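You operate a simulated robot arm through the tools that you are given. There is no shell and no other tool. Be economical: measure what you need, move in short steps, check, and stop when the job is done.

The job below is to be done with a simulated robot arm. You get a single attempt, and the scene is never put back.

## Task
Lock out the suction unit and empty its tray into the dust bin.
Fine: mains switch off and the REPAIR tag on the LOCK peg before the drawer opens; silver tray back, drawer shut, nothing spilt.

It is judged by the outcome, as a careful person would: the job done as asked, and still so three seconds after it is handed in. It fails if anything else is knocked over, pushed out of place, dropped, spilled or broken.

## Robot
A 6-joint arm with a two-finger parallel gripper on a trunk, on a base that drives. Base frame: it is fixed to the floor where the robot stands at the start and does not move with it; the origin is under the middle of the robot, x ahead of it, y to its left, z up. Lengths are in mm, angles in degrees, forces in N, time in s.
With the tool pointing down near the work surface it reaches from about 100 to 720 mm from the robot's upright axis, wherever it stands. Its first joint turns from -166.0 to 166.0 degrees. Places, roughly: dust bin [100, -1800, 300]; inside of the suction drawer [400, -600, 400]; lock peg tip [800, 0, 1200]; mains switch [800, 0, 1300]; silver tray (25x20x12 cm) [400, -600, 400]; suction drawer [300, -600, 400]. Payload 3.91 kg.
The TCP is the grasp point between the finger pads, 30 mm short of the fingertips. In the tool frame z runs along the fingers and y along their closing line. The gripper opens to 110 mm. The fingers are 20 mm wide and 10 mm thick; the gripper's body (48 by 112 mm) begins 55 mm behind the TCP.
Orientation is that of the tool frame in the base frame, as [roll, pitch, yaw] about the fixed x, y, z axes, in that order (R = Rz(yaw) Ry(pitch) Rx(roll)). With the fingers straight down and closing along the base's y, the tool's x points along the base's -x, its y along +y and its z along -z.

## Interface
- The arm moves only by the tool send_rows. Its argument "commands" is a list of rows, each an object (a shift or turn left out is 0, a gripper value left out holds the last) with "offset": the shift along the tool's x, y, z in m, a list of three; "rot": the turn, a rotation vector about the tool's x, y, z in rad, a list of three; "jaw": the gripper command, from -1 (shut) to 1 (fully open), values between in proportion. In form: [{"offset": [dx, dy, dz], "rot": [rx, ry, rz], "jaw": jaw}, ...]. A call has 1 to 20 rows; each row shifts and turns the commanded pose from where the row before left it, along the tool's axes as they then stand. Each row takes 0.2 s and may step no farther than 50 mm and 8.6 degrees from the row before; otherwise, or with a gripper value out of range, the whole call is refused. Where a pose cannot be reached the arm comes as near as it can. A force on the tool above 90 N (or 10 N above the force at the start of the call, whichever is more), or a blocked arm, ends the call early, and 0.2 s more pass. The fingers move at their own pace (about 45 mm/s each) and stop on an object; they squeeze with about 36 N. The grip force told is the motor's: it shows also when the fingers shut on nothing. Time passes only in rows, and 0.2 s behind the last, so rows that do not move let the fingers close. The reply holds the time, the measured pose of the TCP, the force on the tool along the base axes, the opening and the grip force, in the units named above and with some noise, with the torque about the TCP (base axes, N m) and any sound that the robot's microphone picked up, and new pictures: "views" is both (left out), scene, wrist or none.
- Cameras (640 x 400 px; columns grow to the right, rows downward): "scene" is now at [14.5, 88.6, 1338.5]; the picture's right is [-0.62, -0.78, 0.00], its down [-0.45, 0.36, -0.82] and it looks along [0.64, -0.51, -0.57] (base axes); focal length 214 px, centre (320, 200). "wrist" rides on the gripper at [71, 22, -107] in the tool frame; the picture's right is [-0.29, 0.96, 0.00], its down [-0.76, -0.23, -0.61] and it looks along [-0.58, -0.18, 0.79] (tool axes); focal length 243 px, centre (320, 200). There is no depth. A picture from a camera that has moved, and an enlarged one, comes with that camera's place and axes in the base frame and with its lens. The place of the scene camera against the robot may be out by one fixed shift of up to 25 mm in any direction.
- lift_body(by): slides the trunk up (or, below 0, down) by that many mm; the arm and the scene camera ride with it, the base frame stays. It gives what a move gives, with no picture.
- drive_base(legs): drives the robot by 1 to 6 legs, each [ahead, left, turn to the left] in mm, mm and degrees, along the robot's own axes; the way and the turn of a leg run together, so that a leg with both is an arc; at most 1500 mm and 180 degrees a leg. The arm and the cameras ride along, it lands a little off, and it stops where it bumps. It gives what a move gives, and a new picture of the scene camera.
- aim_head(pan, tilt): turns the head with the scene camera to pan (to the left, within 86 degrees either way) and tilt (down, from -29 to 69), counted from straight ahead of the robot. It gives what a move gives, and a new picture of the scene camera.
- zoom(camera, box): a new picture of the part [left, top, right, bottom] of that camera's present view, enlarged. It takes no simulated time.
- finish_job(): hands the job in; it is judged then, once.

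Go step by step. Nothing tells you exact positions but the pictures and the camera data: compare them with the known pose of the tool, close in by small moves and look again before you grip or let go. The budget is 120 turns and 260 pictures, counting those below and the enlarged ones. Unless the task says otherwise, let go and move clear before handing in, and close with one line.

The tools are called after "Request:" by a JSON object that holds its "fn" and its "kwargs". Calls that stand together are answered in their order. send_rows: Moves the arm, as the interface text tells. Its arguments: {"type":"object","properties":{"commands":{"type":"array"},"views":{"type":"string","enum":["both","scene","wrist","none"]}},"required":["commands"]} The other tools are called the same way: lift_body (by) slides the trunk up or down; drive_base (legs) drives the base; aim_head (pan, tilt) turns the head that bears the scene camera; zoom (camera, box) takes an enlarged picture of a part of a camera's view; finish_job () hands the job in.

At the start:

```text
t: 0.0
ee_pos: [249.8, -309.7, 1000.4]
tcp_rot: [-179.9, 0.0, -180.0]
force: [-0.8, 0.8, 0.4]
torque: [0.01, 0.01, 0.0]
finger_gap: 109.9
finger_force: 0.1
trunk travel left (down, up): [-275.0, 315.0]
robot x, y, heading: [-0.5, -1.9, 0.1]
head pan, tilt: [-38.7, 35.0]
```

scene: 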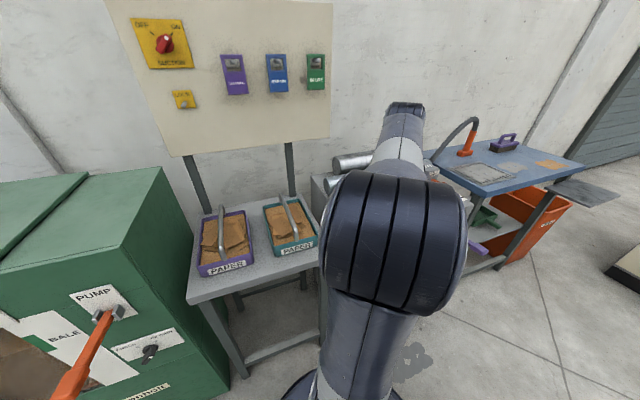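
wrist: 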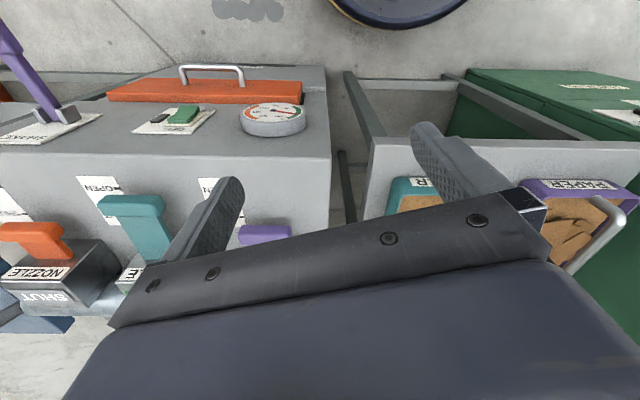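

I see a board with a yellow mains switch, a yellow LOCK peg and three tags, and the arm hides the suction unit. First I look closer at the board and around.

Request:
{"fn": "zoom", "kwargs": {"camera": "scene", "box": [100, 0, 340, 150]}}

Request:
{"fn": "aim_head", "kwargs": {"pan": -80, "tilt": 35}}

```text
2.67 times, centred on (220, 75) of scene
camera zoom: at [14.5, 88.6, 1338.5], right [-0.62, -0.78, 0.0], down [-0.45, 0.36, -0.82], along [0.64, -0.51, -0.57], focal length 572 px, centre (587, 533)
```

zoom: 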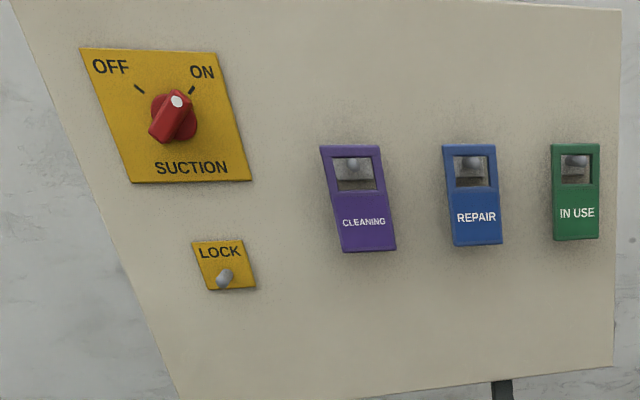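

```text
t: 1.1
ee_pos: [250.7, -309.3, 1000.8]
tcp_rot: [180.0, 0.1, -180.0]
force: [0.2, -0.1, -0.2]
torque: [-0.01, 0.03, 0.01]
finger_gap: 110.0
finger_force: 0.0
trunk travel left (down, up): [-275.0, 315.0]
robot x, y, heading: [1.0, 0.9, 0.3]
head pan, tilt: [-80.0, 35.0]
camera scene: at [-38.9, 56.9, 1338.6], right [-0.98, -0.17, 0.0], down [-0.1, 0.56, -0.82], along [0.14, -0.81, -0.57], focal length 214 px, centre (320, 200)
```

scene: 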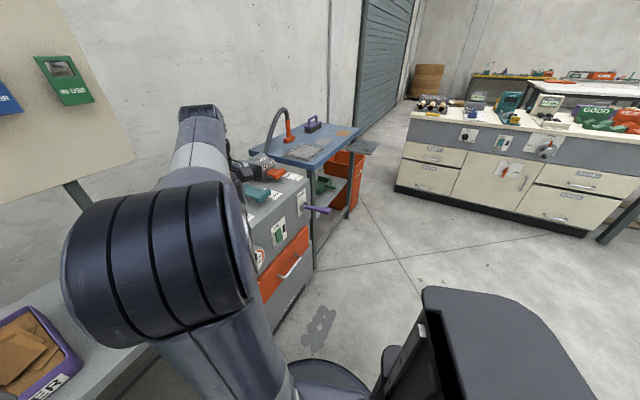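

The board seems turned about 25° from the base axes. I look straight at it to measure that.

Request:
{"fn": "aim_head", "kwargs": {"pan": -15, "tilt": 5}}

Request:
{"fn": "zoom", "kwargs": {"camera": "wrist", "box": [0, 0, 640, 400]}}

```text
t: 2.4
ee_pos: [249.0, -309.0, 999.5]
tcp_rot: [-180.0, 0.1, -180.0]
force: [-0.2, -0.7, 0.1]
torque: [-0.03, 0.0, 0.01]
finger_gap: 110.1
finger_force: 0.1
trunk travel left (down, up): [-275.0, 315.0]
robot x, y, heading: [0.2, 0.2, 0.1]
head pan, tilt: [-15.0, 5.0]
camera scene: at [34.4, 119.8, 1386.7], right [-0.26, -0.97, 0.0], down [-0.08, 0.02, -1.0], along [0.96, -0.26, -0.09], focal length 214 px, centre (320, 200)
```

scene: 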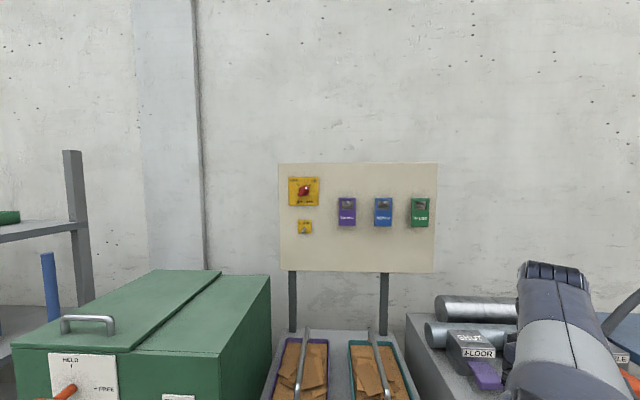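

```text
1.00 times, centred on (320, 200) of wrist (not enlarged: the box is as wide or as high as the picture)
camera zoom: at [177.7, -287.7, 1105.9], right [0.29, 0.96, 0.0], down [0.76, -0.23, 0.61], along [0.58, -0.18, -0.79], focal length 243 px, centre (320, 200)
```

zoom: 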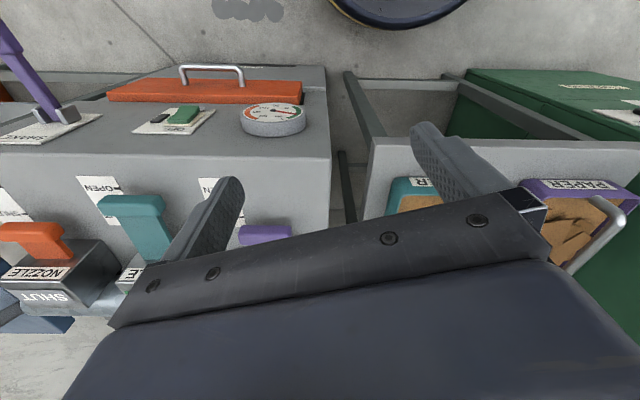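

The board faces heading about −15°. I enlarge it for precise pixels.

Request:
{"fn": "zoom", "kwargs": {"camera": "scene", "box": [270, 155, 446, 265]}}

Request:
{"fn": "aim_head", "kwargs": {"pan": -50, "tilt": 15}}

```text
3.64 times, centred on (358, 210) of scene
camera zoom: at [34.4, 119.8, 1386.7], right [-0.26, -0.97, 0.0], down [-0.08, 0.02, -1.0], along [0.96, -0.26, -0.09], focal length 780 px, centre (182, 164)
```

zoom: 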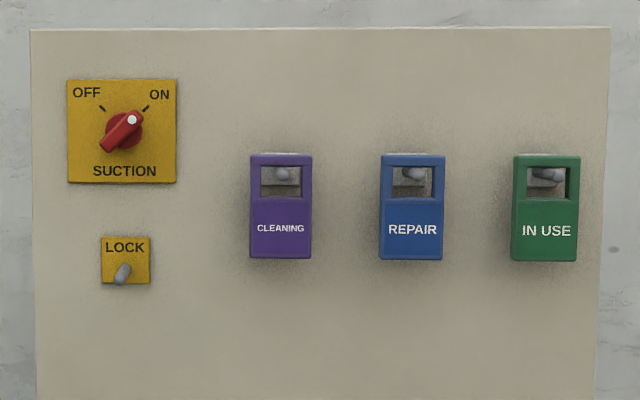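

```text
t: 3.5
ee_pos: [251.2, -309.2, 999.2]
tcp_rot: [-180.0, 0.0, 180.0]
force: [0.2, 0.3, -0.5]
torque: [0.03, -0.01, 0.0]
finger_gap: 109.8
finger_force: 0.0
trunk travel left (down, up): [-275.0, 315.0]
robot x, y, heading: [-1.9, -0.2, 0.1]
head pan, tilt: [-50.0, 15.0]
camera scene: at [5.8, 72.1, 1370.6], right [-0.77, -0.64, 0.0], down [-0.17, 0.2, -0.97], along [0.62, -0.74, -0.26], focal length 214 px, centre (320, 200)
```

scene: 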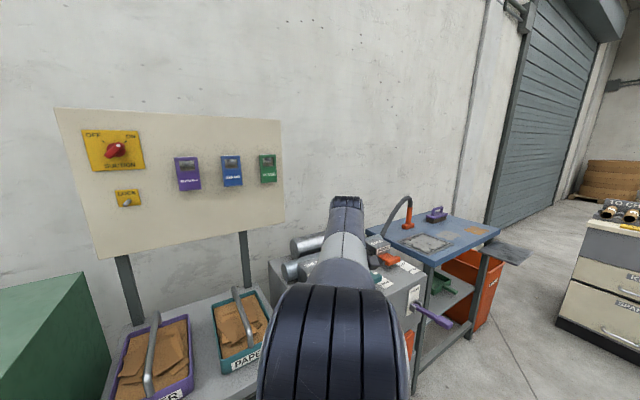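

The peg tip is near (767, −19, 1214) and the tags lie 120 mm apart to its right. I raise the trunk and turn the tool so the wrist camera ends up on top when it points at the board.

Request:
{"fn": "lift_body", "kwargs": {"by": 220}}

Request:
{"fn": "send_rows", "kwargs": {"commands": [{"rot": [0, 0, -0.147]}, {"rot": [0, 0, -0.147]}, {"rot": [0, 0, -0.147]}, {"rot": [0, 0, -0.147]}, {"rot": [0, 0, -0.147]}, {"rot": [0, 0, -0.147]}, {"rot": [0, 0, -0.147]}, {"rot": [0, 0, -0.147]}, {"rot": [0, 0, -0.147]}, {"rot": [0, 0, -0.147]}, {"rot": [0, 0, -0.147]}, {"rot": [0, 0, -0.147]}, {"rot": [0, 0, -0.147]}, {"rot": [0, 0, -0.147]}, {"rot": [0, 0, -0.147]}, {"rot": [0, 0, -0.147]}, {"rot": [0, 0, -0.147]}, {"rot": [0, 0, -0.147]}, {"rot": [0, 0, -0.147]}]}}

```text
t: 5.8
ee_pos: [250.5, -308.9, 1220.6]
tcp_rot: [-180.0, 0.0, 179.9]
force: [0.9, -0.1, -0.3]
torque: [-0.05, 0.01, -0.01]
finger_gap: 110.1
finger_force: 0.0
trunk travel left (down, up): [-495.0, 95.0]
robot x, y, heading: [1.9, -0.8, 0.1]
head pan, tilt: [-50.0, 15.0]
```

```text
t: 9.8
ee_pos: [403.5, -80.4, 1212.9]
tcp_rot: [179.7, 0.0, -20.7]
force: [0.3, 0.7, 0.0]
torque: [-0.02, -0.02, 0.0]
finger_gap: 110.0
finger_force: 0.2
out of reach, approached as far as the arm can: row 14, 15, 16, 17, 18, 19
trunk travel left (down, up): [-495.0, 95.0]
robot x, y, heading: [3.1, -3.4, 0.1]
head pan, tilt: [-50.0, 15.0]
camera scene: at [5.7, 72.1, 1590.6], right [-0.77, -0.64, 0.0], down [-0.17, 0.2, -0.97], along [0.62, -0.74, -0.26], focal length 214 px, centre (320, 200)
camera wrist: at [461.4, -126.2, 1318.1], right [-0.61, -0.79, 0.01], down [-0.63, 0.49, 0.61], along [-0.48, 0.37, -0.8], focal length 243 px, centre (320, 200)
```

scene: 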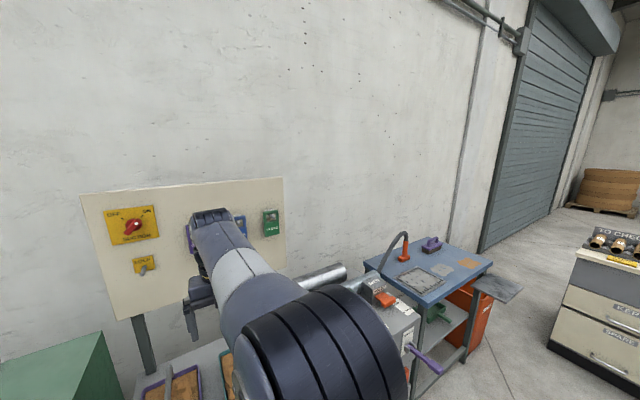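
wrist: 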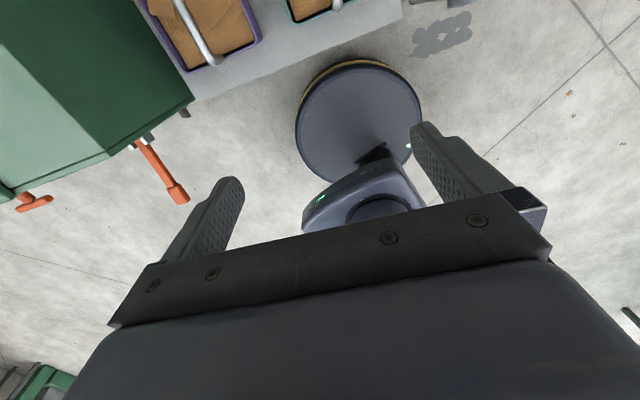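

The orientation turned, the arm shifted somewhat. Now I pitch the tool up to horizontal.

Request:
{"fn": "send_rows", "kwargs": {"commands": [{"rot": [0, 0.143, 0]}, {"rot": [0, 0.143, 0]}, {"rot": [0, 0.143, 0]}, {"rot": [0, 0.143, 0]}, {"rot": [0, 0.143, 0]}, {"rot": [0, 0.143, 0]}, {"rot": [0, 0.143, 0]}, {"rot": [0, 0.143, 0]}, {"rot": [0, 0.143, 0]}, {"rot": [0, 0.143, 0]}, {"rot": [0, 0.141, 0]}]}}

```text
t: 12.2
ee_pos: [403.9, -83.0, 1210.9]
tcp_rot: [-114.7, -89.6, -85.5]
force: [0.2, 1.0, 0.4]
torque: [0.01, 0.04, -0.03]
finger_gap: 110.0
finger_force: 0.1
trunk travel left (down, up): [-495.0, 95.0]
robot x, y, heading: [-1.9, -1.6, 0.0]
head pan, tilt: [-50.0, 15.0]
camera scene: at [5.9, 72.4, 1590.6], right [-0.77, -0.64, 0.0], down [-0.17, 0.2, -0.97], along [0.62, -0.74, -0.26], focal length 214 px, centre (320, 200)
camera wrist: at [294.1, -66.1, 1281.4], right [-0.33, -0.9, -0.3], down [-0.49, 0.43, -0.76], along [0.81, -0.1, -0.58], focal length 243 px, centre (320, 200)
```

scene: 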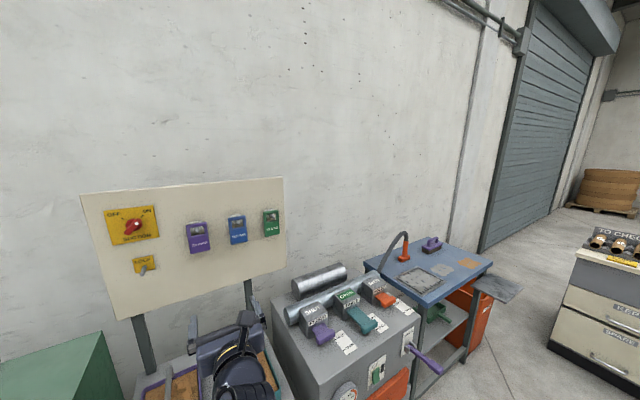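
wrist: 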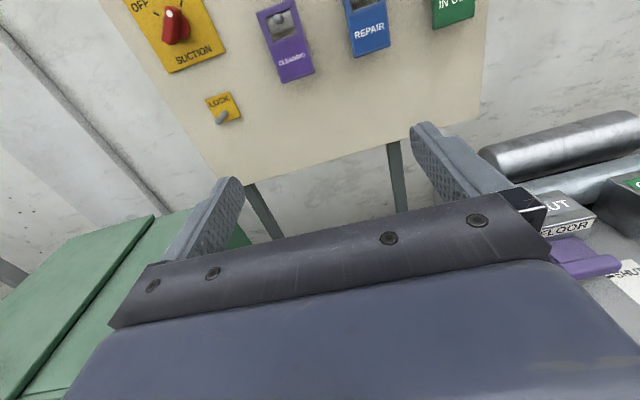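

The wrist camera gives a fine view of the board. By stereo I take the board normal heading as about −17.5°, and the switch knob near (813, −27, 1351). I approach it, stopping about 150 mm short.

Request:
{"fn": "send_rows", "kwargs": {"commands": [{"rot": [0.045, 0, 0]}, {"offset": [0.02, -0.025, 0.03]}, {"offset": [0.02, -0.025, 0.03]}, {"offset": [0.02, -0.025, 0.03]}, {"offset": [0.02, -0.025, 0.03]}, {"offset": [0.02, -0.025, 0.03]}, {"offset": [0.02, -0.025, 0.03]}, {"offset": [0.02, -0.026, 0.04]}]}}

```text
refused: row 8 steps farther than a row can; nothing moved
```

Request:
{"fn": "send_rows", "kwargs": {"commands": [{"rot": [0.045, 0, 0]}, {"offset": [0.02, -0.025, 0.03]}, {"offset": [0.02, -0.025, 0.03]}, {"offset": [0.02, -0.025, 0.03]}, {"offset": [0.02, -0.025, 0.03]}, {"offset": [0.02, -0.025, 0.03]}, {"offset": [0.02, -0.025, 0.03]}, {"offset": [0.02, -0.026, 0.035]}]}}

```text
t: 14.0
ee_pos: [664.3, 20.6, 1351.0]
tcp_rot: [160.7, -89.9, 1.8]
force: [0.8, 0.3, 0.8]
torque: [0.04, -0.01, 0.0]
finger_gap: 109.9
finger_force: 0.0
trunk travel left (down, up): [-495.0, 95.0]
robot x, y, heading: [0.5, -0.9, 0.1]
head pan, tilt: [-50.0, 15.0]
camera scene: at [6.1, 72.2, 1590.5], right [-0.77, -0.64, 0.0], down [-0.17, 0.2, -0.97], along [0.62, -0.74, -0.26], focal length 214 px, centre (320, 200)
camera wrist: at [554.0, 33.1, 1421.9], right [-0.29, -0.91, -0.29], down [-0.51, 0.4, -0.76], along [0.81, -0.07, -0.58], focal length 243 px, centre (320, 200)
```

scene: 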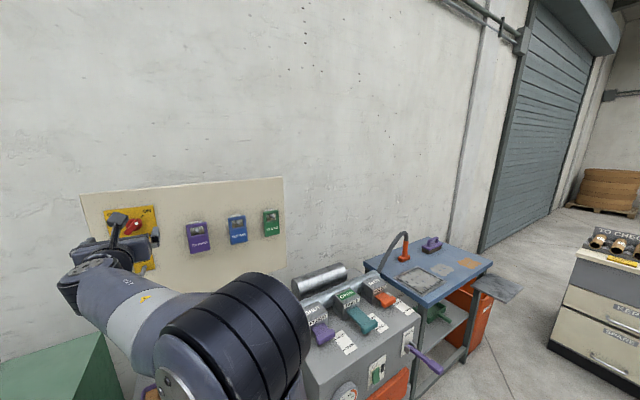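
wrist: 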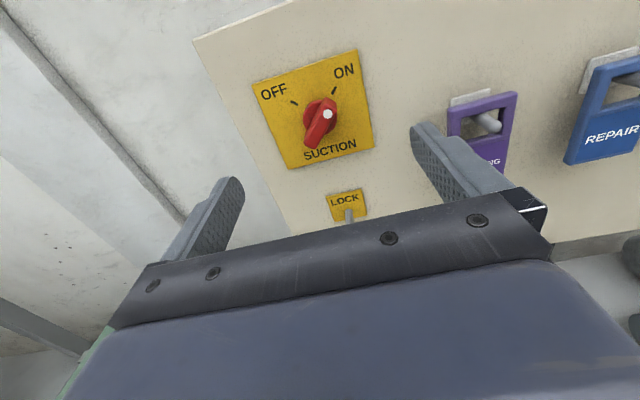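

By triangulation with the wrist camera the knob sits at about (−14, −6, 156) in the tool frame. I zoom for the handle's shape and angle.

Request:
{"fn": "zoom", "kwargs": {"camera": "wrist", "box": [240, 40, 400, 140]}}

Request:
{"fn": "zoom", "kwargs": {"camera": "wrist", "box": [300, 150, 400, 230]}}

Request:
{"fn": "aim_head", "kwargs": {"pan": -15, "tilt": 20}}

```text
4.00 times, centred on (320, 90) of wrist
camera zoom: at [554.0, 33.1, 1421.9], right [-0.29, -0.91, -0.29], down [-0.51, 0.4, -0.76], along [0.81, -0.07, -0.58], focal length 970 px, centre (320, 640)
```

zoom: 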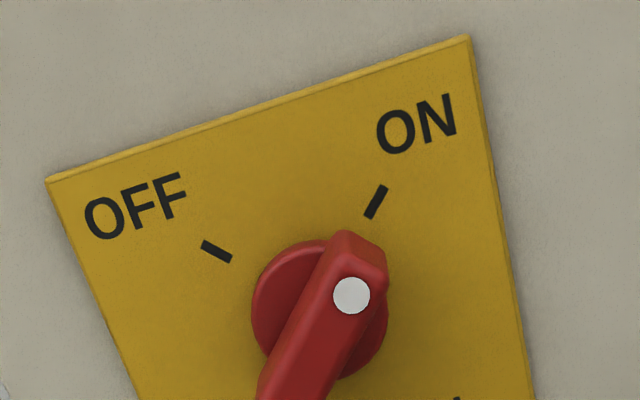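

```text
5.00 times, centred on (350, 190) of wrist
camera zoom: at [554.0, 33.1, 1421.9], right [-0.29, -0.91, -0.29], down [-0.51, 0.4, -0.76], along [0.81, -0.07, -0.58], focal length 1213 px, centre (170, 250)
```

zoom: 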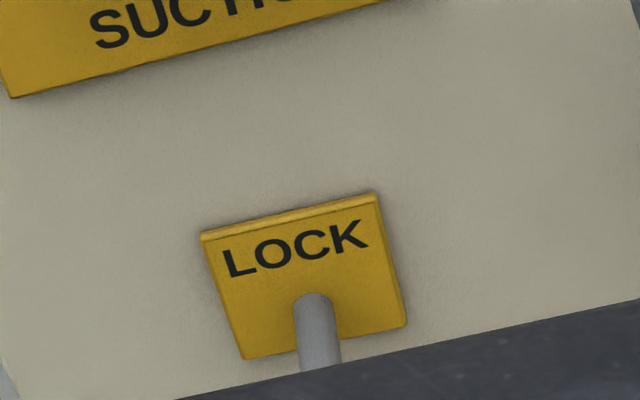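

```text
t: 15.0
ee_pos: [662.4, 20.3, 1352.5]
tcp_rot: [-18.0, -90.0, -179.5]
force: [-0.2, -0.5, 0.5]
torque: [-0.01, -0.01, 0.0]
finger_gap: 109.9
finger_force: 0.1
trunk travel left (down, up): [-495.0, 95.0]
robot x, y, heading: [1.7, -0.3, 0.3]
head pan, tilt: [-15.0, 20.0]
camera scene: at [35.7, 119.5, 1582.4], right [-0.26, -0.97, 0.0], down [-0.33, 0.09, -0.94], along [0.91, -0.24, -0.34], focal length 214 px, centre (320, 200)
```

scene: 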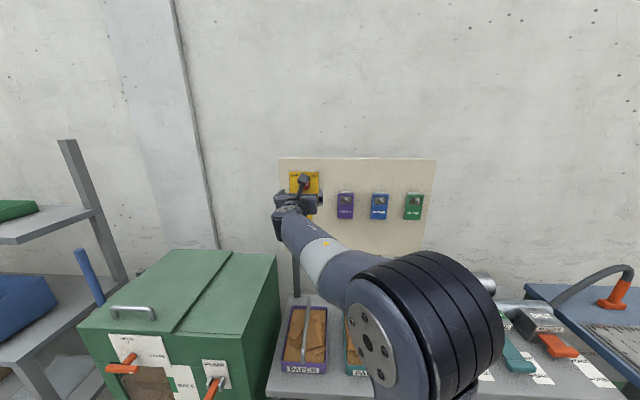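

The handle is a thin bar pointing 45° to the right. I rotate the tool 45° to straddle it, narrow the fingers and come closer.

Request:
{"fn": "send_rows", "kwargs": {"commands": [{"offset": [-0.014, -0.006, 0], "jaw": 0.0}, {"offset": [0, 0, 0.02], "rot": [0, 0, 0.131]}, {"offset": [0, 0, 0.02], "rot": [0, 0, 0.131]}, {"offset": [0, 0, 0.02], "rot": [0, 0, 0.131]}, {"offset": [0, 0, 0.02], "rot": [0, 0, 0.131]}, {"rot": [0, 0, 0.131]}, {"rot": [0, 0, 0.131]}]}}

```text
t: 16.6
ee_pos: [739.7, 3.5, 1338.4]
tcp_rot: [-90.0, -44.8, -107.4]
force: [0.0, 0.3, 0.1]
torque: [0.0, -0.04, 0.02]
finger_gap: 54.9
finger_force: 0.0
trunk travel left (down, up): [-495.0, 95.0]
robot x, y, heading: [0.7, -2.6, -0.1]
head pan, tilt: [-15.0, 20.0]
camera scene: at [35.6, 119.6, 1582.4], right [-0.26, -0.97, 0.0], down [-0.33, 0.09, -0.94], along [0.91, -0.24, -0.34], focal length 214 px, centre (320, 200)
camera wrist: at [616.7, -27.5, 1371.8], right [-0.14, -0.45, -0.88], down [-0.37, 0.85, -0.37], along [0.92, 0.27, -0.28], focal length 243 px, centre (320, 200)
```

scene: 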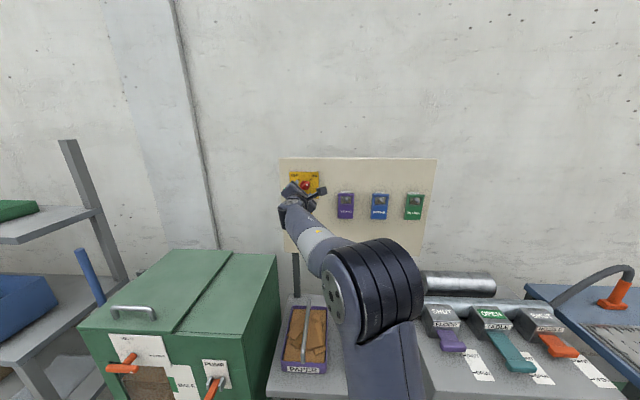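
wrist: 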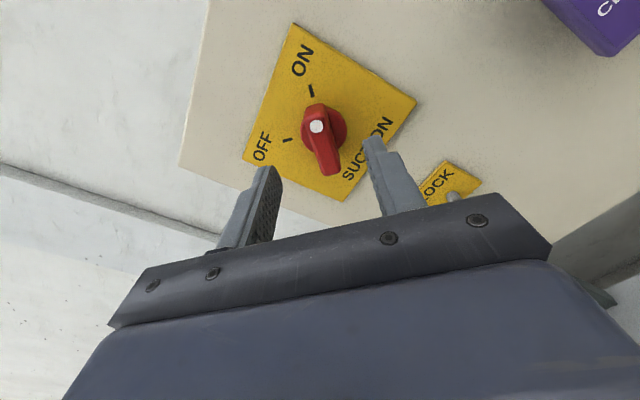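

The bar is centred between the fingers. I advance in small steps.

Request:
{"fn": "send_rows", "kwargs": {"commands": [{"offset": [0, 0, 0.02]}, {"offset": [0, 0, 0.015]}], "views": "wrist"}}

Request:
{"fn": "zoom", "kwargs": {"camera": "wrist", "box": [220, 60, 420, 220]}}

```text
t: 17.2
ee_pos: [772.0, -6.4, 1337.2]
tcp_rot: [-90.2, -44.9, -107.4]
force: [0.4, -0.4, 0.3]
torque: [0.0, 0.01, 0.04]
finger_gap: 55.1
finger_force: 0.1
trunk travel left (down, up): [-495.0, 95.0]
robot x, y, heading: [-1.7, 0.9, -0.1]
head pan, tilt: [-15.0, 20.0]
camera wrist: at [650.0, -37.5, 1371.7], right [-0.14, -0.45, -0.88], down [-0.37, 0.85, -0.37], along [0.92, 0.27, -0.29], focal length 243 px, centre (320, 200)
```

wrist: 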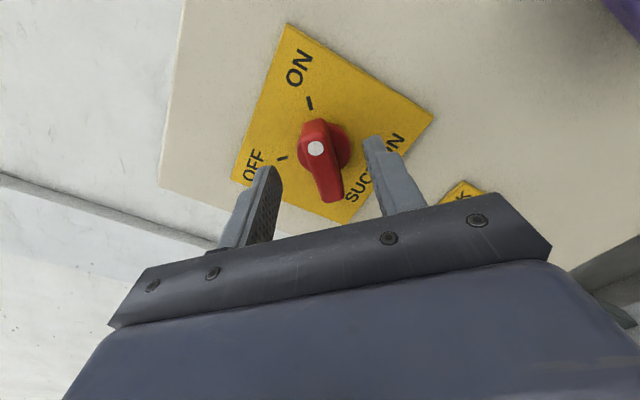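

```text
2.50 times, centred on (320, 140) of wrist
camera zoom: at [650.0, -37.5, 1371.7], right [-0.14, -0.45, -0.88], down [-0.37, 0.85, -0.37], along [0.92, 0.27, -0.29], focal length 606 px, centre (320, 350)
```

zoom: 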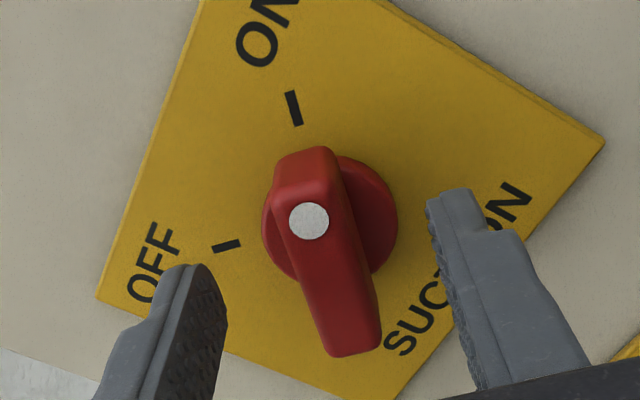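

The fingertips are about level with the bar's front. I go 12 mm deeper and close.

Request:
{"fn": "send_rows", "kwargs": {"commands": [{"offset": [0, 0, 0.012]}, {"jaw": -0.5}, {"jaw": -0.8}, {"jaw": -1}, {}, {}], "views": "wrist"}}

Request:
{"fn": "zoom", "kwargs": {"camera": "wrist", "box": [220, 60, 420, 220]}}

```text
t: 18.6
ee_pos: [784.8, -12.3, 1336.5]
tcp_rot: [-90.2, -44.9, -107.4]
force: [-7.0, -5.2, -10.8]
torque: [0.06, 0.43, -0.86]
finger_gap: 16.1
finger_force: 44.9
trunk travel left (down, up): [-495.0, 95.0]
robot x, y, heading: [3.0, 1.5, -0.0]
head pan, tilt: [-15.0, 20.0]
camera wrist: at [661.1, -42.6, 1370.8], right [-0.14, -0.45, -0.88], down [-0.37, 0.85, -0.37], along [0.92, 0.27, -0.29], focal length 243 px, centre (320, 200)
```

wrist: 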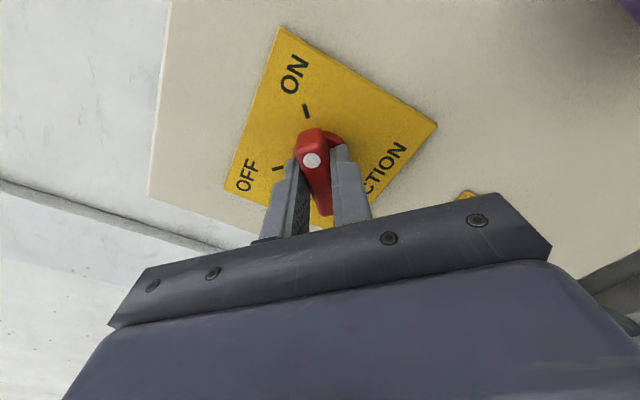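

```text
2.50 times, centred on (320, 140) of wrist
camera zoom: at [661.1, -42.6, 1370.8], right [-0.14, -0.45, -0.88], down [-0.37, 0.85, -0.37], along [0.92, 0.27, -0.29], focal length 606 px, centre (320, 350)
```

zoom: 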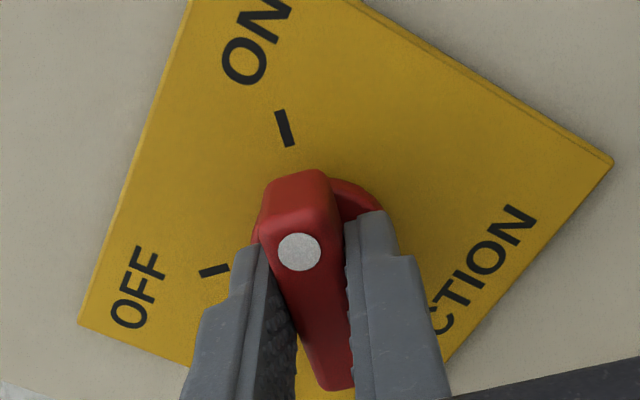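

The bar is held, with a small side force. I ease 2 mm toward it and turn 90° anticlockwise in stages.

Request:
{"fn": "send_rows", "kwargs": {"commands": [{"offset": [0, 0.002, 0]}, {"rot": [0, 0, -0.12]}, {"rot": [0, 0, -0.12]}, {"rot": [0, 0, -0.12]}, {"rot": [0, 0, -0.12]}], "views": "wrist"}}

```text
t: 19.8
ee_pos: [784.1, -11.8, 1336.4]
tcp_rot: [-90.0, -72.6, -107.5]
force: [2.1, 1.5, 1.4]
torque: [0.42, 1.24, -0.56]
finger_gap: 15.9
finger_force: 44.7
trunk travel left (down, up): [-495.0, 95.0]
robot x, y, heading: [0.3, -1.0, 0.0]
head pan, tilt: [-15.0, 20.0]
camera wrist: at [668.4, -19.5, 1397.4], right [-0.25, -0.79, -0.56], down [-0.45, 0.61, -0.66], along [0.86, 0.09, -0.5], focal length 243 px, centre (320, 200)
```

wrist: 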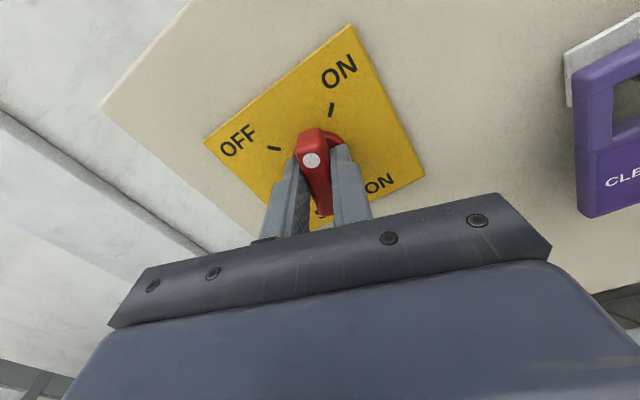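

It turns well. I finish the turn.

Request:
{"fn": "send_rows", "kwargs": {"commands": [{"rot": [0, 0, -0.12]}, {"rot": [0, 0, -0.12]}, {"rot": [0, 0, -0.12]}, {"rot": [0, 0, -0.12]}, {"rot": [0, 0, -0.12]}, {"rot": [0, 0, -0.12]}, {"rot": [0, 0, -0.12]}, {"rot": [0, 0, -0.12]}, {"rot": [0, 0, -0.12]}], "views": "wrist"}}

```text
t: 21.8
ee_pos: [785.0, -8.9, 1336.9]
tcp_rot: [90.0, -45.4, 72.7]
force: [16.3, 13.1, 13.5]
torque: [-0.14, -0.43, -1.01]
finger_gap: 15.7
finger_force: 45.3
trunk travel left (down, up): [-495.0, 95.0]
robot x, y, heading: [-1.0, 2.5, 0.1]
head pan, tilt: [-15.0, 20.0]
camera wrist: at [691.9, 55.6, 1401.1], right [-0.26, -0.84, 0.47], down [-0.69, -0.17, -0.7], along [0.67, -0.51, -0.54], focal length 243 px, centre (320, 200)
```

wrist: 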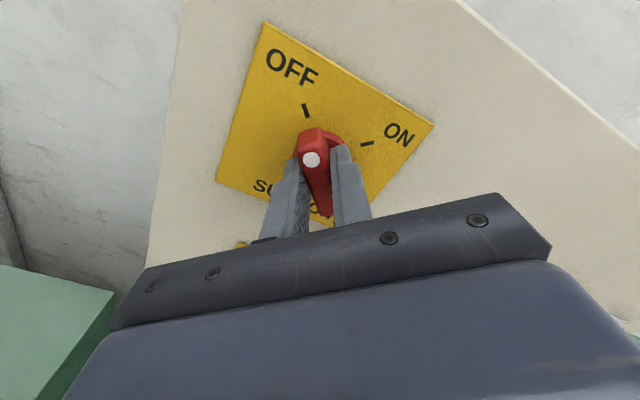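

The handle points to OFF. I let go, back out and level the tool.

Request:
{"fn": "send_rows", "kwargs": {"commands": [{"jaw": -0.3}, {"jaw": 0.0}, {}, {"offset": [0, 0, -0.03]}, {"offset": [0, 0, -0.03]}, {"offset": [0, 0, -0.04], "rot": [0, 0, 0.131]}, {"rot": [0, 0, 0.131], "offset": [0, 0, -0.03]}, {"rot": [0, 0, 0.131], "offset": [0, 0, -0.03]}, {"rot": [0, 0, 0.131]}, {"rot": [0, 0, 0.131]}, {"rot": [0, 0, 0.131]}]}}

Request:
{"fn": "zoom", "kwargs": {"camera": "wrist", "box": [240, 30, 640, 230]}}

```text
t: 24.2
ee_pos: [631.2, 35.4, 1335.3]
tcp_rot: [-91.7, -89.2, -105.7]
force: [-0.1, -0.5, -0.4]
torque: [0.0, 0.01, 0.0]
finger_gap: 55.0
finger_force: 0.0
trunk travel left (down, up): [-495.0, 95.0]
robot x, y, heading: [-0.4, -1.5, -0.0]
head pan, tilt: [-15.0, 20.0]
camera scene: at [35.6, 119.6, 1582.4], right [-0.26, -0.97, 0.0], down [-0.33, 0.09, -0.94], along [0.91, -0.24, -0.34], focal length 214 px, centre (320, 200)
camera wrist: at [520.8, 46.3, 1406.0], right [-0.29, -0.91, -0.3], down [-0.51, 0.41, -0.76], along [0.81, -0.06, -0.58], focal length 243 px, centre (320, 200)
```

scene: 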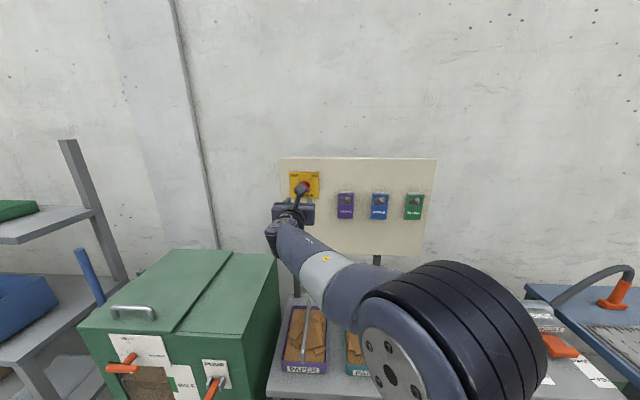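
wrist: 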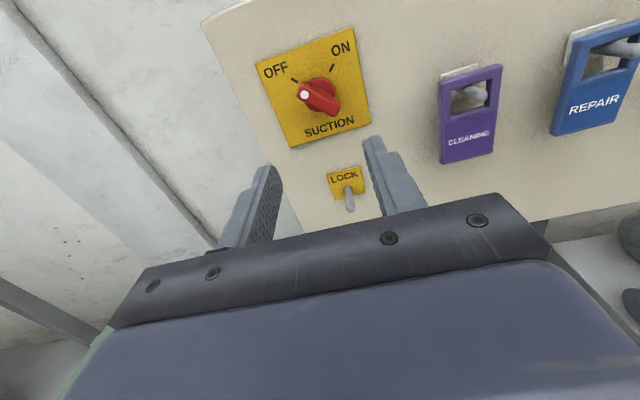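

```text
1.60 times, centred on (440, 130) of wrist
camera zoom: at [520.8, 46.3, 1406.0], right [-0.29, -0.91, -0.3], down [-0.51, 0.41, -0.76], along [0.81, -0.06, -0.58], focal length 388 px, centre (128, 312)
```

zoom: 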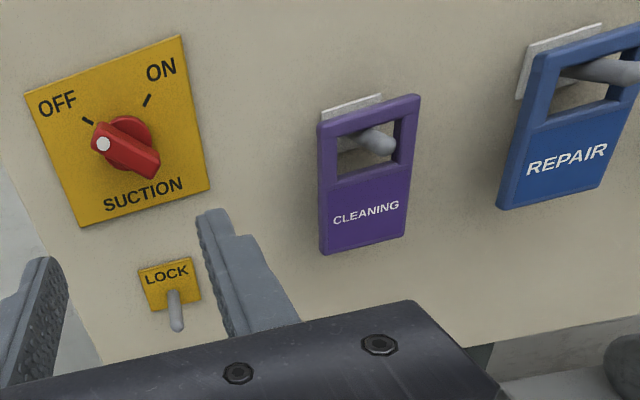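

The switch is OFF. Now I shift to in front of the REPAIR tag, keeping my distance, with jaws open.

Request:
{"fn": "send_rows", "kwargs": {"commands": [{"offset": [-0.01, 0.04, 0], "jaw": 1}, {"offset": [-0.01, 0.04, 0]}, {"offset": [-0.01, 0.04, 0]}, {"offset": [-0.01, 0.04, 0]}, {"offset": [-0.01, 0.04, 0]}, {"offset": [-0.01, 0.04, 0]}, {"offset": [-0.01, 0.045, 0]}, {}]}}

Request:
{"fn": "zoom", "kwargs": {"camera": "wrist", "box": [200, 30, 440, 180]}}

```text
t: 26.0
ee_pos: [571.2, -145.2, 1289.0]
tcp_rot: [-123.4, -89.2, -75.4]
force: [0.2, -0.4, 0.4]
torque: [0.06, -0.04, 0.03]
finger_gap: 110.1
finger_force: 0.1
out of reach, approached as far as the arm can: row 5, 6, 7
trunk travel left (down, up): [-495.0, 95.0]
robot x, y, heading: [-3.0, 0.5, -0.2]
head pan, tilt: [-15.0, 20.0]
camera scene: at [35.7, 119.6, 1582.4], right [-0.26, -0.97, 0.0], down [-0.33, 0.09, -0.94], along [0.91, -0.24, -0.34], focal length 214 px, centre (320, 200)
camera wrist: at [460.9, -132.3, 1359.7], right [-0.31, -0.9, -0.3], down [-0.5, 0.42, -0.75], along [0.81, -0.08, -0.59], focal length 243 px, centre (320, 200)
```

scene: 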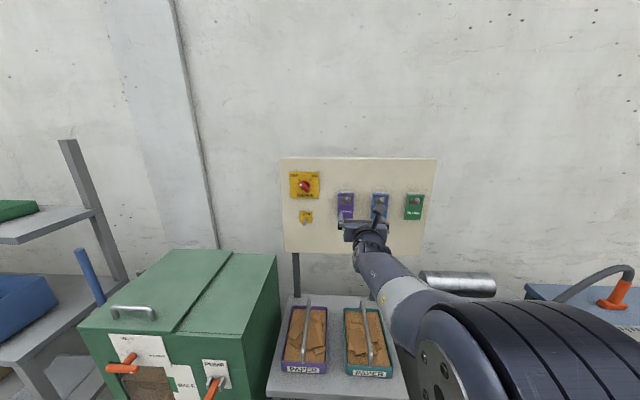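
wrist: 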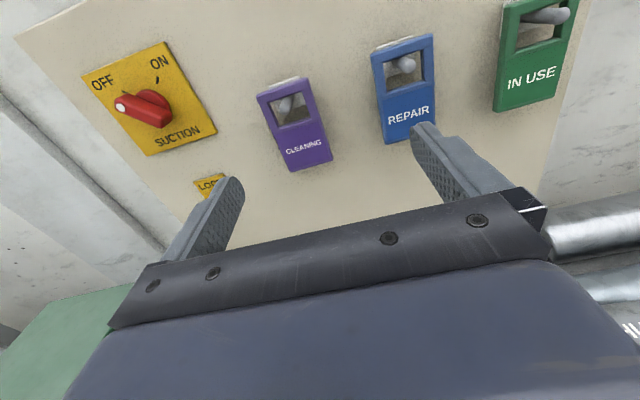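

```text
2.67 times, centred on (320, 105) of wrist
camera zoom: at [460.9, -132.3, 1359.7], right [-0.31, -0.9, -0.3], down [-0.5, 0.42, -0.75], along [0.81, -0.08, -0.59], focal length 647 px, centre (320, 453)
```

zoom: 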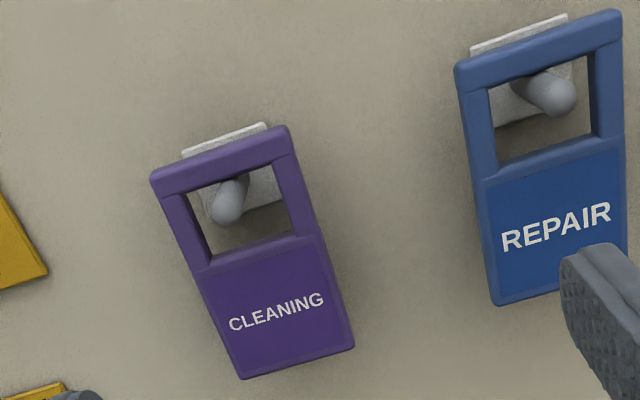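

The arm hits a joint limit when the tag lies too far right of the robot. I check the floor room to the right before shifting the base that way.

Request:
{"fn": "send_rows", "kwargs": {"commands": [{"offset": [0, -0.04, -0.03]}, {"offset": [0, -0.04, -0.03]}], "views": "none"}}

Request:
{"fn": "aim_head", "kwargs": {"pan": -65, "tilt": 60}}

Request:
{"fn": "aim_head", "kwargs": {"pan": -20, "tilt": 62}}

```text
t: 26.6
ee_pos: [536.5, -49.7, 1290.2]
tcp_rot: [-91.9, -89.4, -105.6]
force: [0.0, 0.1, 0.9]
torque: [0.0, -0.02, -0.03]
finger_gap: 110.0
finger_force: 0.0
trunk travel left (down, up): [-495.0, 95.0]
robot x, y, heading: [-0.7, 1.8, 0.1]
head pan, tilt: [-15.0, 20.0]
```

```text
t: 27.8
ee_pos: [538.1, -51.5, 1290.1]
tcp_rot: [-91.6, -89.3, -105.9]
force: [0.7, 0.3, 0.2]
torque: [0.01, -0.02, 0.0]
finger_gap: 110.1
finger_force: 0.1
trunk travel left (down, up): [-495.0, 95.0]
robot x, y, heading: [-0.1, -0.2, -0.2]
head pan, tilt: [-65.0, 60.0]
camera scene: at [-26.1, 83.2, 1524.3], right [-0.91, -0.42, 0.0], down [-0.37, 0.78, -0.5], along [0.21, -0.45, -0.87], focal length 214 px, centre (320, 200)
```

scene: 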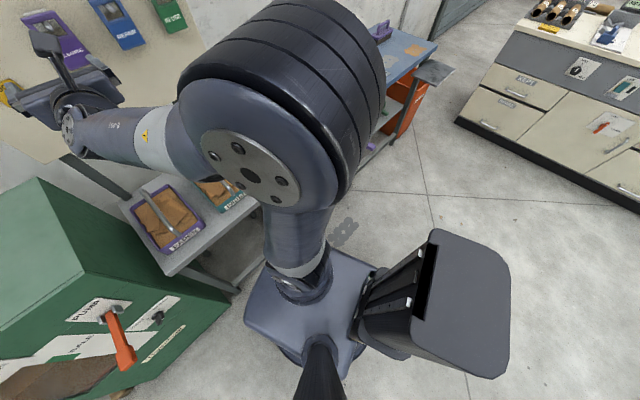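

```text
t: 28.9
ee_pos: [539.5, -52.3, 1290.3]
tcp_rot: [-91.4, -89.3, -106.0]
force: [-0.1, 0.7, -0.4]
torque: [0.01, 0.01, 0.01]
finger_gap: 109.9
finger_force: 0.1
trunk travel left (down, up): [-495.0, 95.0]
robot x, y, heading: [1.5, 1.3, 0.2]
head pan, tilt: [-20.0, 62.0]
camera scene: at [6.2, 121.6, 1522.0], right [-0.34, -0.94, 0.0], down [-0.83, 0.3, -0.47], along [0.44, -0.16, -0.88], focal length 214 px, centre (320, 200)
```

scene: 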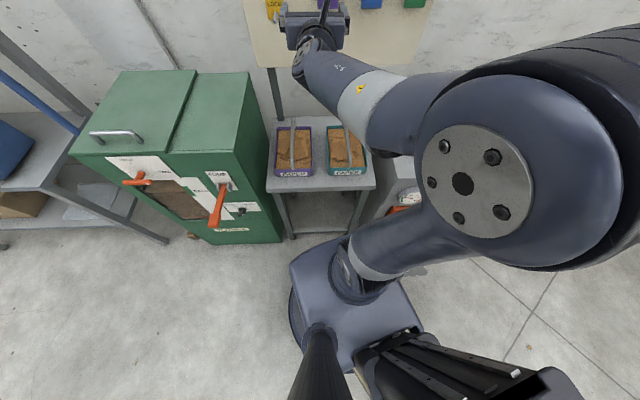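

The unit's front-left corner is near (335, −315), so there is room to drive 240 mm right. I do that and re-aim the head at the board.

Request:
{"fn": "drive_base", "kwargs": {"legs": [[-20, -240, 0]]}}

Request:
{"fn": "send_rows", "kwargs": {"commands": [{"offset": [-0.015, 0, 0.02]}, {"offset": [-0.015, 0, 0.0]}], "views": "wrist"}}

```text
t: 30.7
ee_pos: [517.7, -290.0, 1290.8]
tcp_rot: [-92.1, -89.3, -105.3]
force: [0.4, -0.7, -0.4]
torque: [-0.01, 0.0, 0.01]
finger_gap: 110.0
finger_force: 0.1
trunk travel left (down, up): [-495.0, 95.0]
robot x, y, heading: [-20.9, -239.3, -0.1]
head pan, tilt: [-20.0, 62.0]
camera scene: at [-13.8, -117.6, 1522.0], right [-0.34, -0.94, 0.0], down [-0.83, 0.3, -0.47], along [0.44, -0.16, -0.88], focal length 214 px, centre (320, 200)
```

scene: 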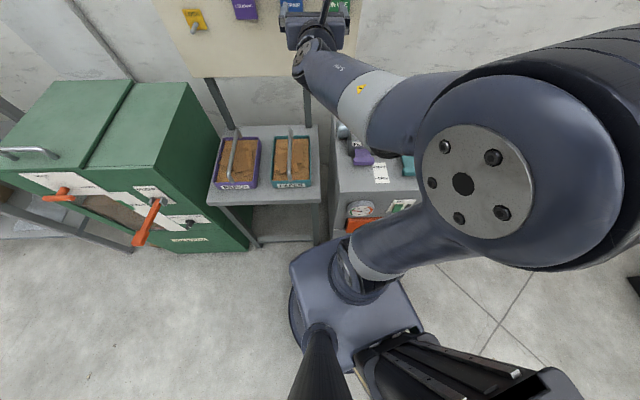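

```text
t: 31.3
ee_pos: [538.4, -297.1, 1260.2]
tcp_rot: [-92.6, -89.4, -104.8]
force: [0.0, 0.1, -0.7]
torque: [-0.01, 0.01, 0.01]
finger_gap: 110.0
finger_force: 0.1
trunk travel left (down, up): [-495.0, 95.0]
robot x, y, heading: [-20.2, -238.2, -0.0]
head pan, tilt: [-20.0, 62.0]
camera wrist: at [427.1, -284.8, 1329.8], right [-0.29, -0.91, -0.3], down [-0.51, 0.41, -0.76], along [0.81, -0.06, -0.58], focal length 243 px, centre (320, 200)
```

wrist: 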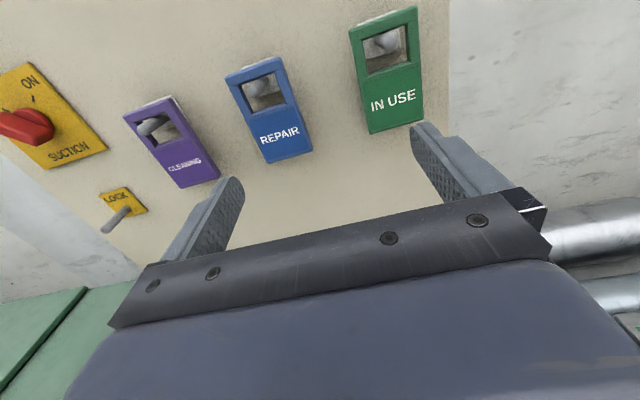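

The arm is now well placed; the REPAIR tag's body is about 29 mm below, 62 mm left and 190 mm ahead of the TCP. I align and close in partway.

Request:
{"fn": "send_rows", "kwargs": {"commands": [{"offset": [-0.01, -0.02, 0.02]}, {"offset": [-0.01, -0.02, 0.02]}, {"offset": [-0.009, -0.022, 0.02]}, {"offset": [0, 0, 0.02]}, {}], "views": "wrist"}}

Request:
{"fn": "zoom", "kwargs": {"camera": "wrist", "box": [200, 20, 440, 180]}}

```text
t: 32.5
ee_pos: [633.3, -259.1, 1232.0]
tcp_rot: [-93.0, -89.3, -104.4]
force: [0.9, 0.1, -0.1]
torque: [0.03, -0.03, 0.03]
finger_gap: 110.1
finger_force: 0.0
trunk travel left (down, up): [-495.0, 95.0]
robot x, y, heading: [-20.1, -241.3, -0.1]
head pan, tilt: [-20.0, 62.0]
camera wrist: at [522.2, -249.1, 1301.7], right [-0.29, -0.91, -0.3], down [-0.51, 0.41, -0.76], along [0.81, -0.06, -0.58], focal length 243 px, centre (320, 200)
```

wrist: 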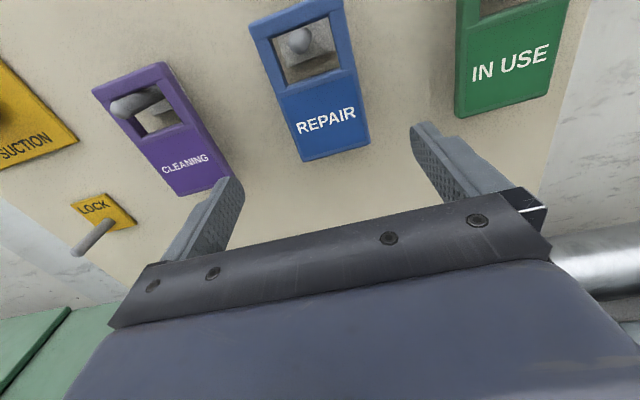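

```text
2.50 times, centred on (320, 100) of wrist
camera zoom: at [522.2, -249.1, 1301.7], right [-0.29, -0.91, -0.3], down [-0.51, 0.41, -0.76], along [0.81, -0.06, -0.58], focal length 606 px, centre (320, 450)
```

zoom: 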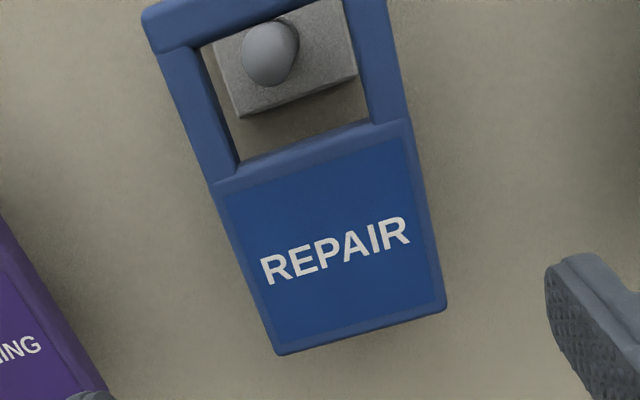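

Depth checks out at ~110 mm to the tag. I shift 4 mm right and advance 70 mm, then look.

Request:
{"fn": "send_rows", "kwargs": {"commands": [{"offset": [0, 0.004, 0.02]}, {"offset": [0, 0, 0.025]}, {"offset": [0, 0, 0.025]}, {}], "views": "wrist"}}

Request:
{"fn": "zoom", "kwargs": {"camera": "wrist", "box": [200, 60, 440, 210]}}

Request:
{"fn": "aim_head", "kwargs": {"pan": 0, "tilt": 20}}

```text
t: 33.5
ee_pos: [698.0, -283.9, 1231.6]
tcp_rot: [-94.7, -89.3, -102.7]
force: [0.5, -0.4, 1.0]
torque: [-0.01, 0.01, -0.01]
finger_gap: 109.8
finger_force: 0.0
trunk travel left (down, up): [-495.0, 95.0]
robot x, y, heading: [-17.6, -240.8, 0.1]
head pan, tilt: [-20.0, 62.0]
camera wrist: at [588.4, -274.5, 1301.0], right [-0.29, -0.91, -0.3], down [-0.51, 0.41, -0.76], along [0.81, -0.06, -0.58], focal length 243 px, centre (320, 200)
```

wrist: 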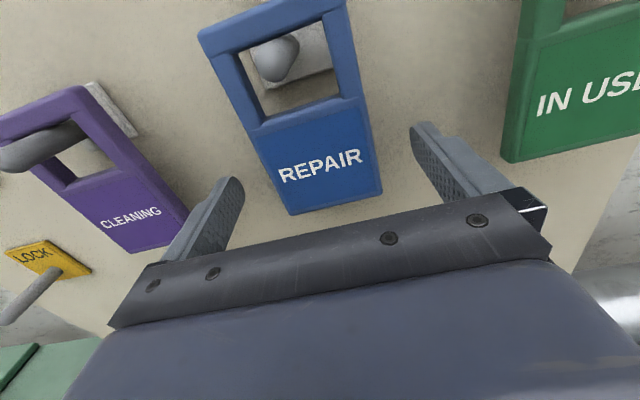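

```text
2.67 times, centred on (320, 135) of wrist
camera zoom: at [588.4, -274.5, 1301.0], right [-0.29, -0.91, -0.3], down [-0.51, 0.41, -0.76], along [0.81, -0.06, -0.58], focal length 647 px, centre (320, 373)
```

zoom: 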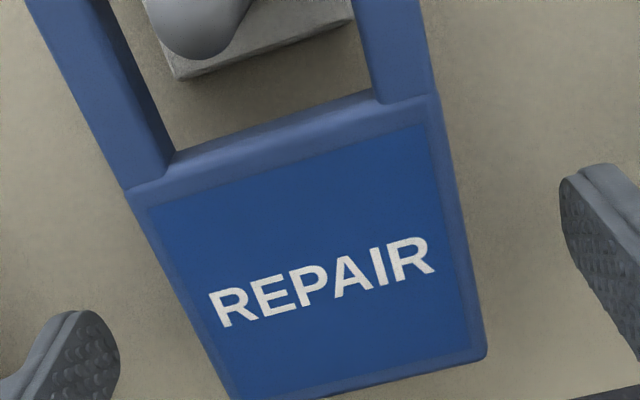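

```text
t: 34.6
ee_pos: [696.9, -284.4, 1232.1]
tcp_rot: [-92.5, -89.3, -105.0]
force: [-0.6, 0.4, -0.8]
torque: [0.0, -0.03, 0.01]
finger_gap: 109.9
finger_force: 0.1
trunk travel left (down, up): [-495.0, 95.0]
robot x, y, heading: [-17.8, -237.8, 0.1]
head pan, tilt: [0.0, 20.0]
camera scene: at [18.9, -95.5, 1582.3], right [0.0, -1.0, 0.0], down [-0.34, 0.0, -0.94], along [0.94, 0.0, -0.34], focal length 214 px, centre (320, 200)
```

scene: 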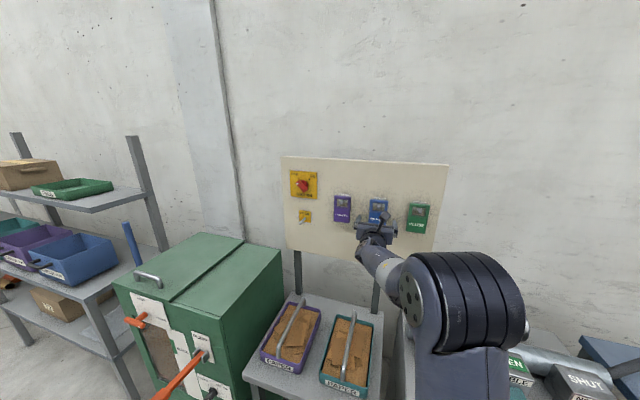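

The tag's face is about at the fingertips. I advance 12 mm more and close.

Request:
{"fn": "send_rows", "kwargs": {"commands": [{"offset": [0, 0, 0.012]}, {"jaw": 0.4}, {"jaw": 0.2}, {"jaw": 0}, {"jaw": -0.3}, {"jaw": -1}, {}], "views": "wrist"}}

Request:
{"fn": "zoom", "kwargs": {"camera": "wrist", "box": [200, 60, 440, 210]}}

```text
t: 36.2
ee_pos: [709.1, -289.0, 1231.4]
tcp_rot: [-92.0, -89.3, -105.4]
force: [0.6, -1.0, -0.1]
torque: [0.02, 0.0, -0.01]
finger_gap: 61.1
finger_force: 36.1
trunk travel left (down, up): [-495.0, 95.0]
robot x, y, heading: [-17.8, -238.9, 0.0]
head pan, tilt: [0.0, 20.0]
camera wrist: at [599.3, -277.9, 1301.4], right [-0.29, -0.91, -0.3], down [-0.51, 0.41, -0.76], along [0.81, -0.06, -0.58], focal length 243 px, centre (320, 200)
```

wrist: 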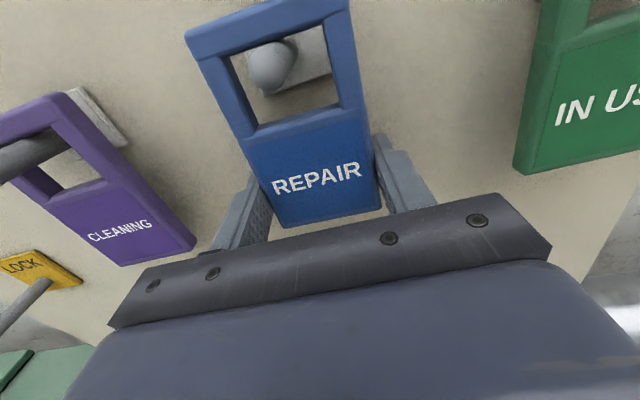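

```text
2.67 times, centred on (320, 135) of wrist
camera zoom: at [599.3, -277.9, 1301.4], right [-0.29, -0.91, -0.3], down [-0.51, 0.41, -0.76], along [0.81, -0.06, -0.58], focal length 647 px, centre (320, 373)
```

zoom: 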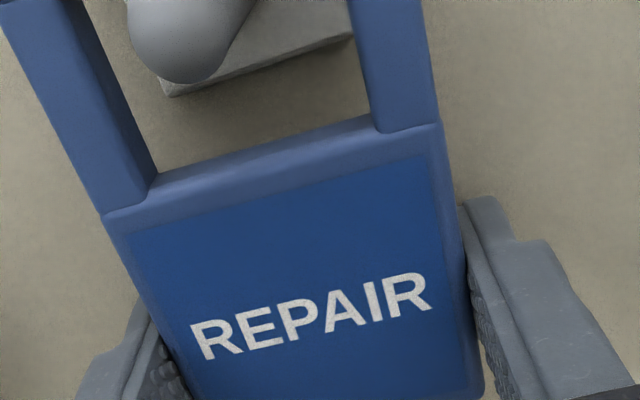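

The tag is held at 61 mm. The pegs slope up about 16° and stick out some 65 mm, so I lift 6 mm and draw the tag out along that slope.

Request:
{"fn": "send_rows", "kwargs": {"commands": [{"offset": [0.006, 0, 0]}, {"offset": [0.005, 0, -0.017]}, {"offset": [0.005, 0, -0.017]}, {"offset": [0.005, 0, -0.017]}, {"offset": [0.005, 0, -0.017]}, {"offset": [0.005, 0, -0.02]}, {"offset": [0, 0, -0.02]}]}}

```text
t: 37.8
ee_pos: [604.5, -258.2, 1263.1]
tcp_rot: [-92.0, -89.2, -105.5]
force: [1.0, -0.6, -0.6]
torque: [0.0, -0.01, 0.02]
finger_gap: 61.1
finger_force: 36.0
trunk travel left (down, up): [-495.0, 95.0]
robot x, y, heading: [-20.0, -238.5, -0.1]
head pan, tilt: [0.0, 20.0]
camera scene: at [18.8, -95.5, 1582.4], right [0.0, -1.0, 0.0], down [-0.34, 0.0, -0.94], along [0.94, 0.0, -0.34], focal length 214 px, centre (320, 200)
camera wrist: at [495.5, -246.4, 1332.6], right [-0.29, -0.91, -0.3], down [-0.51, 0.41, -0.76], along [0.81, -0.06, -0.58], focal length 243 px, centre (320, 200)
```

scene: 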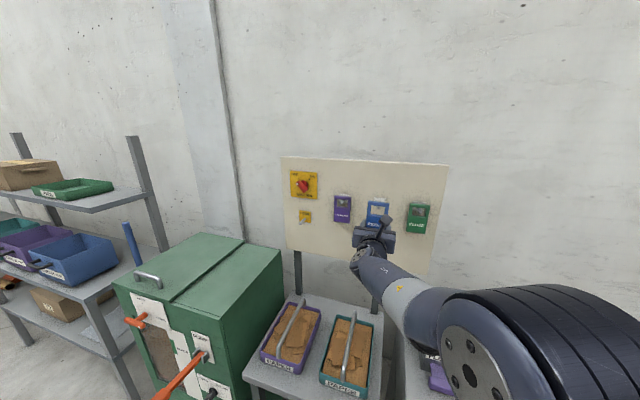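
wrist: 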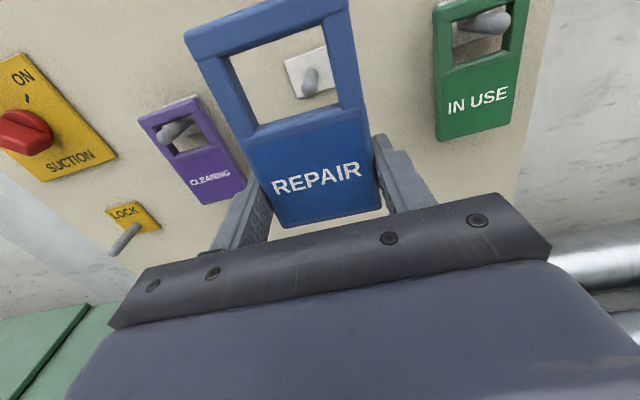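

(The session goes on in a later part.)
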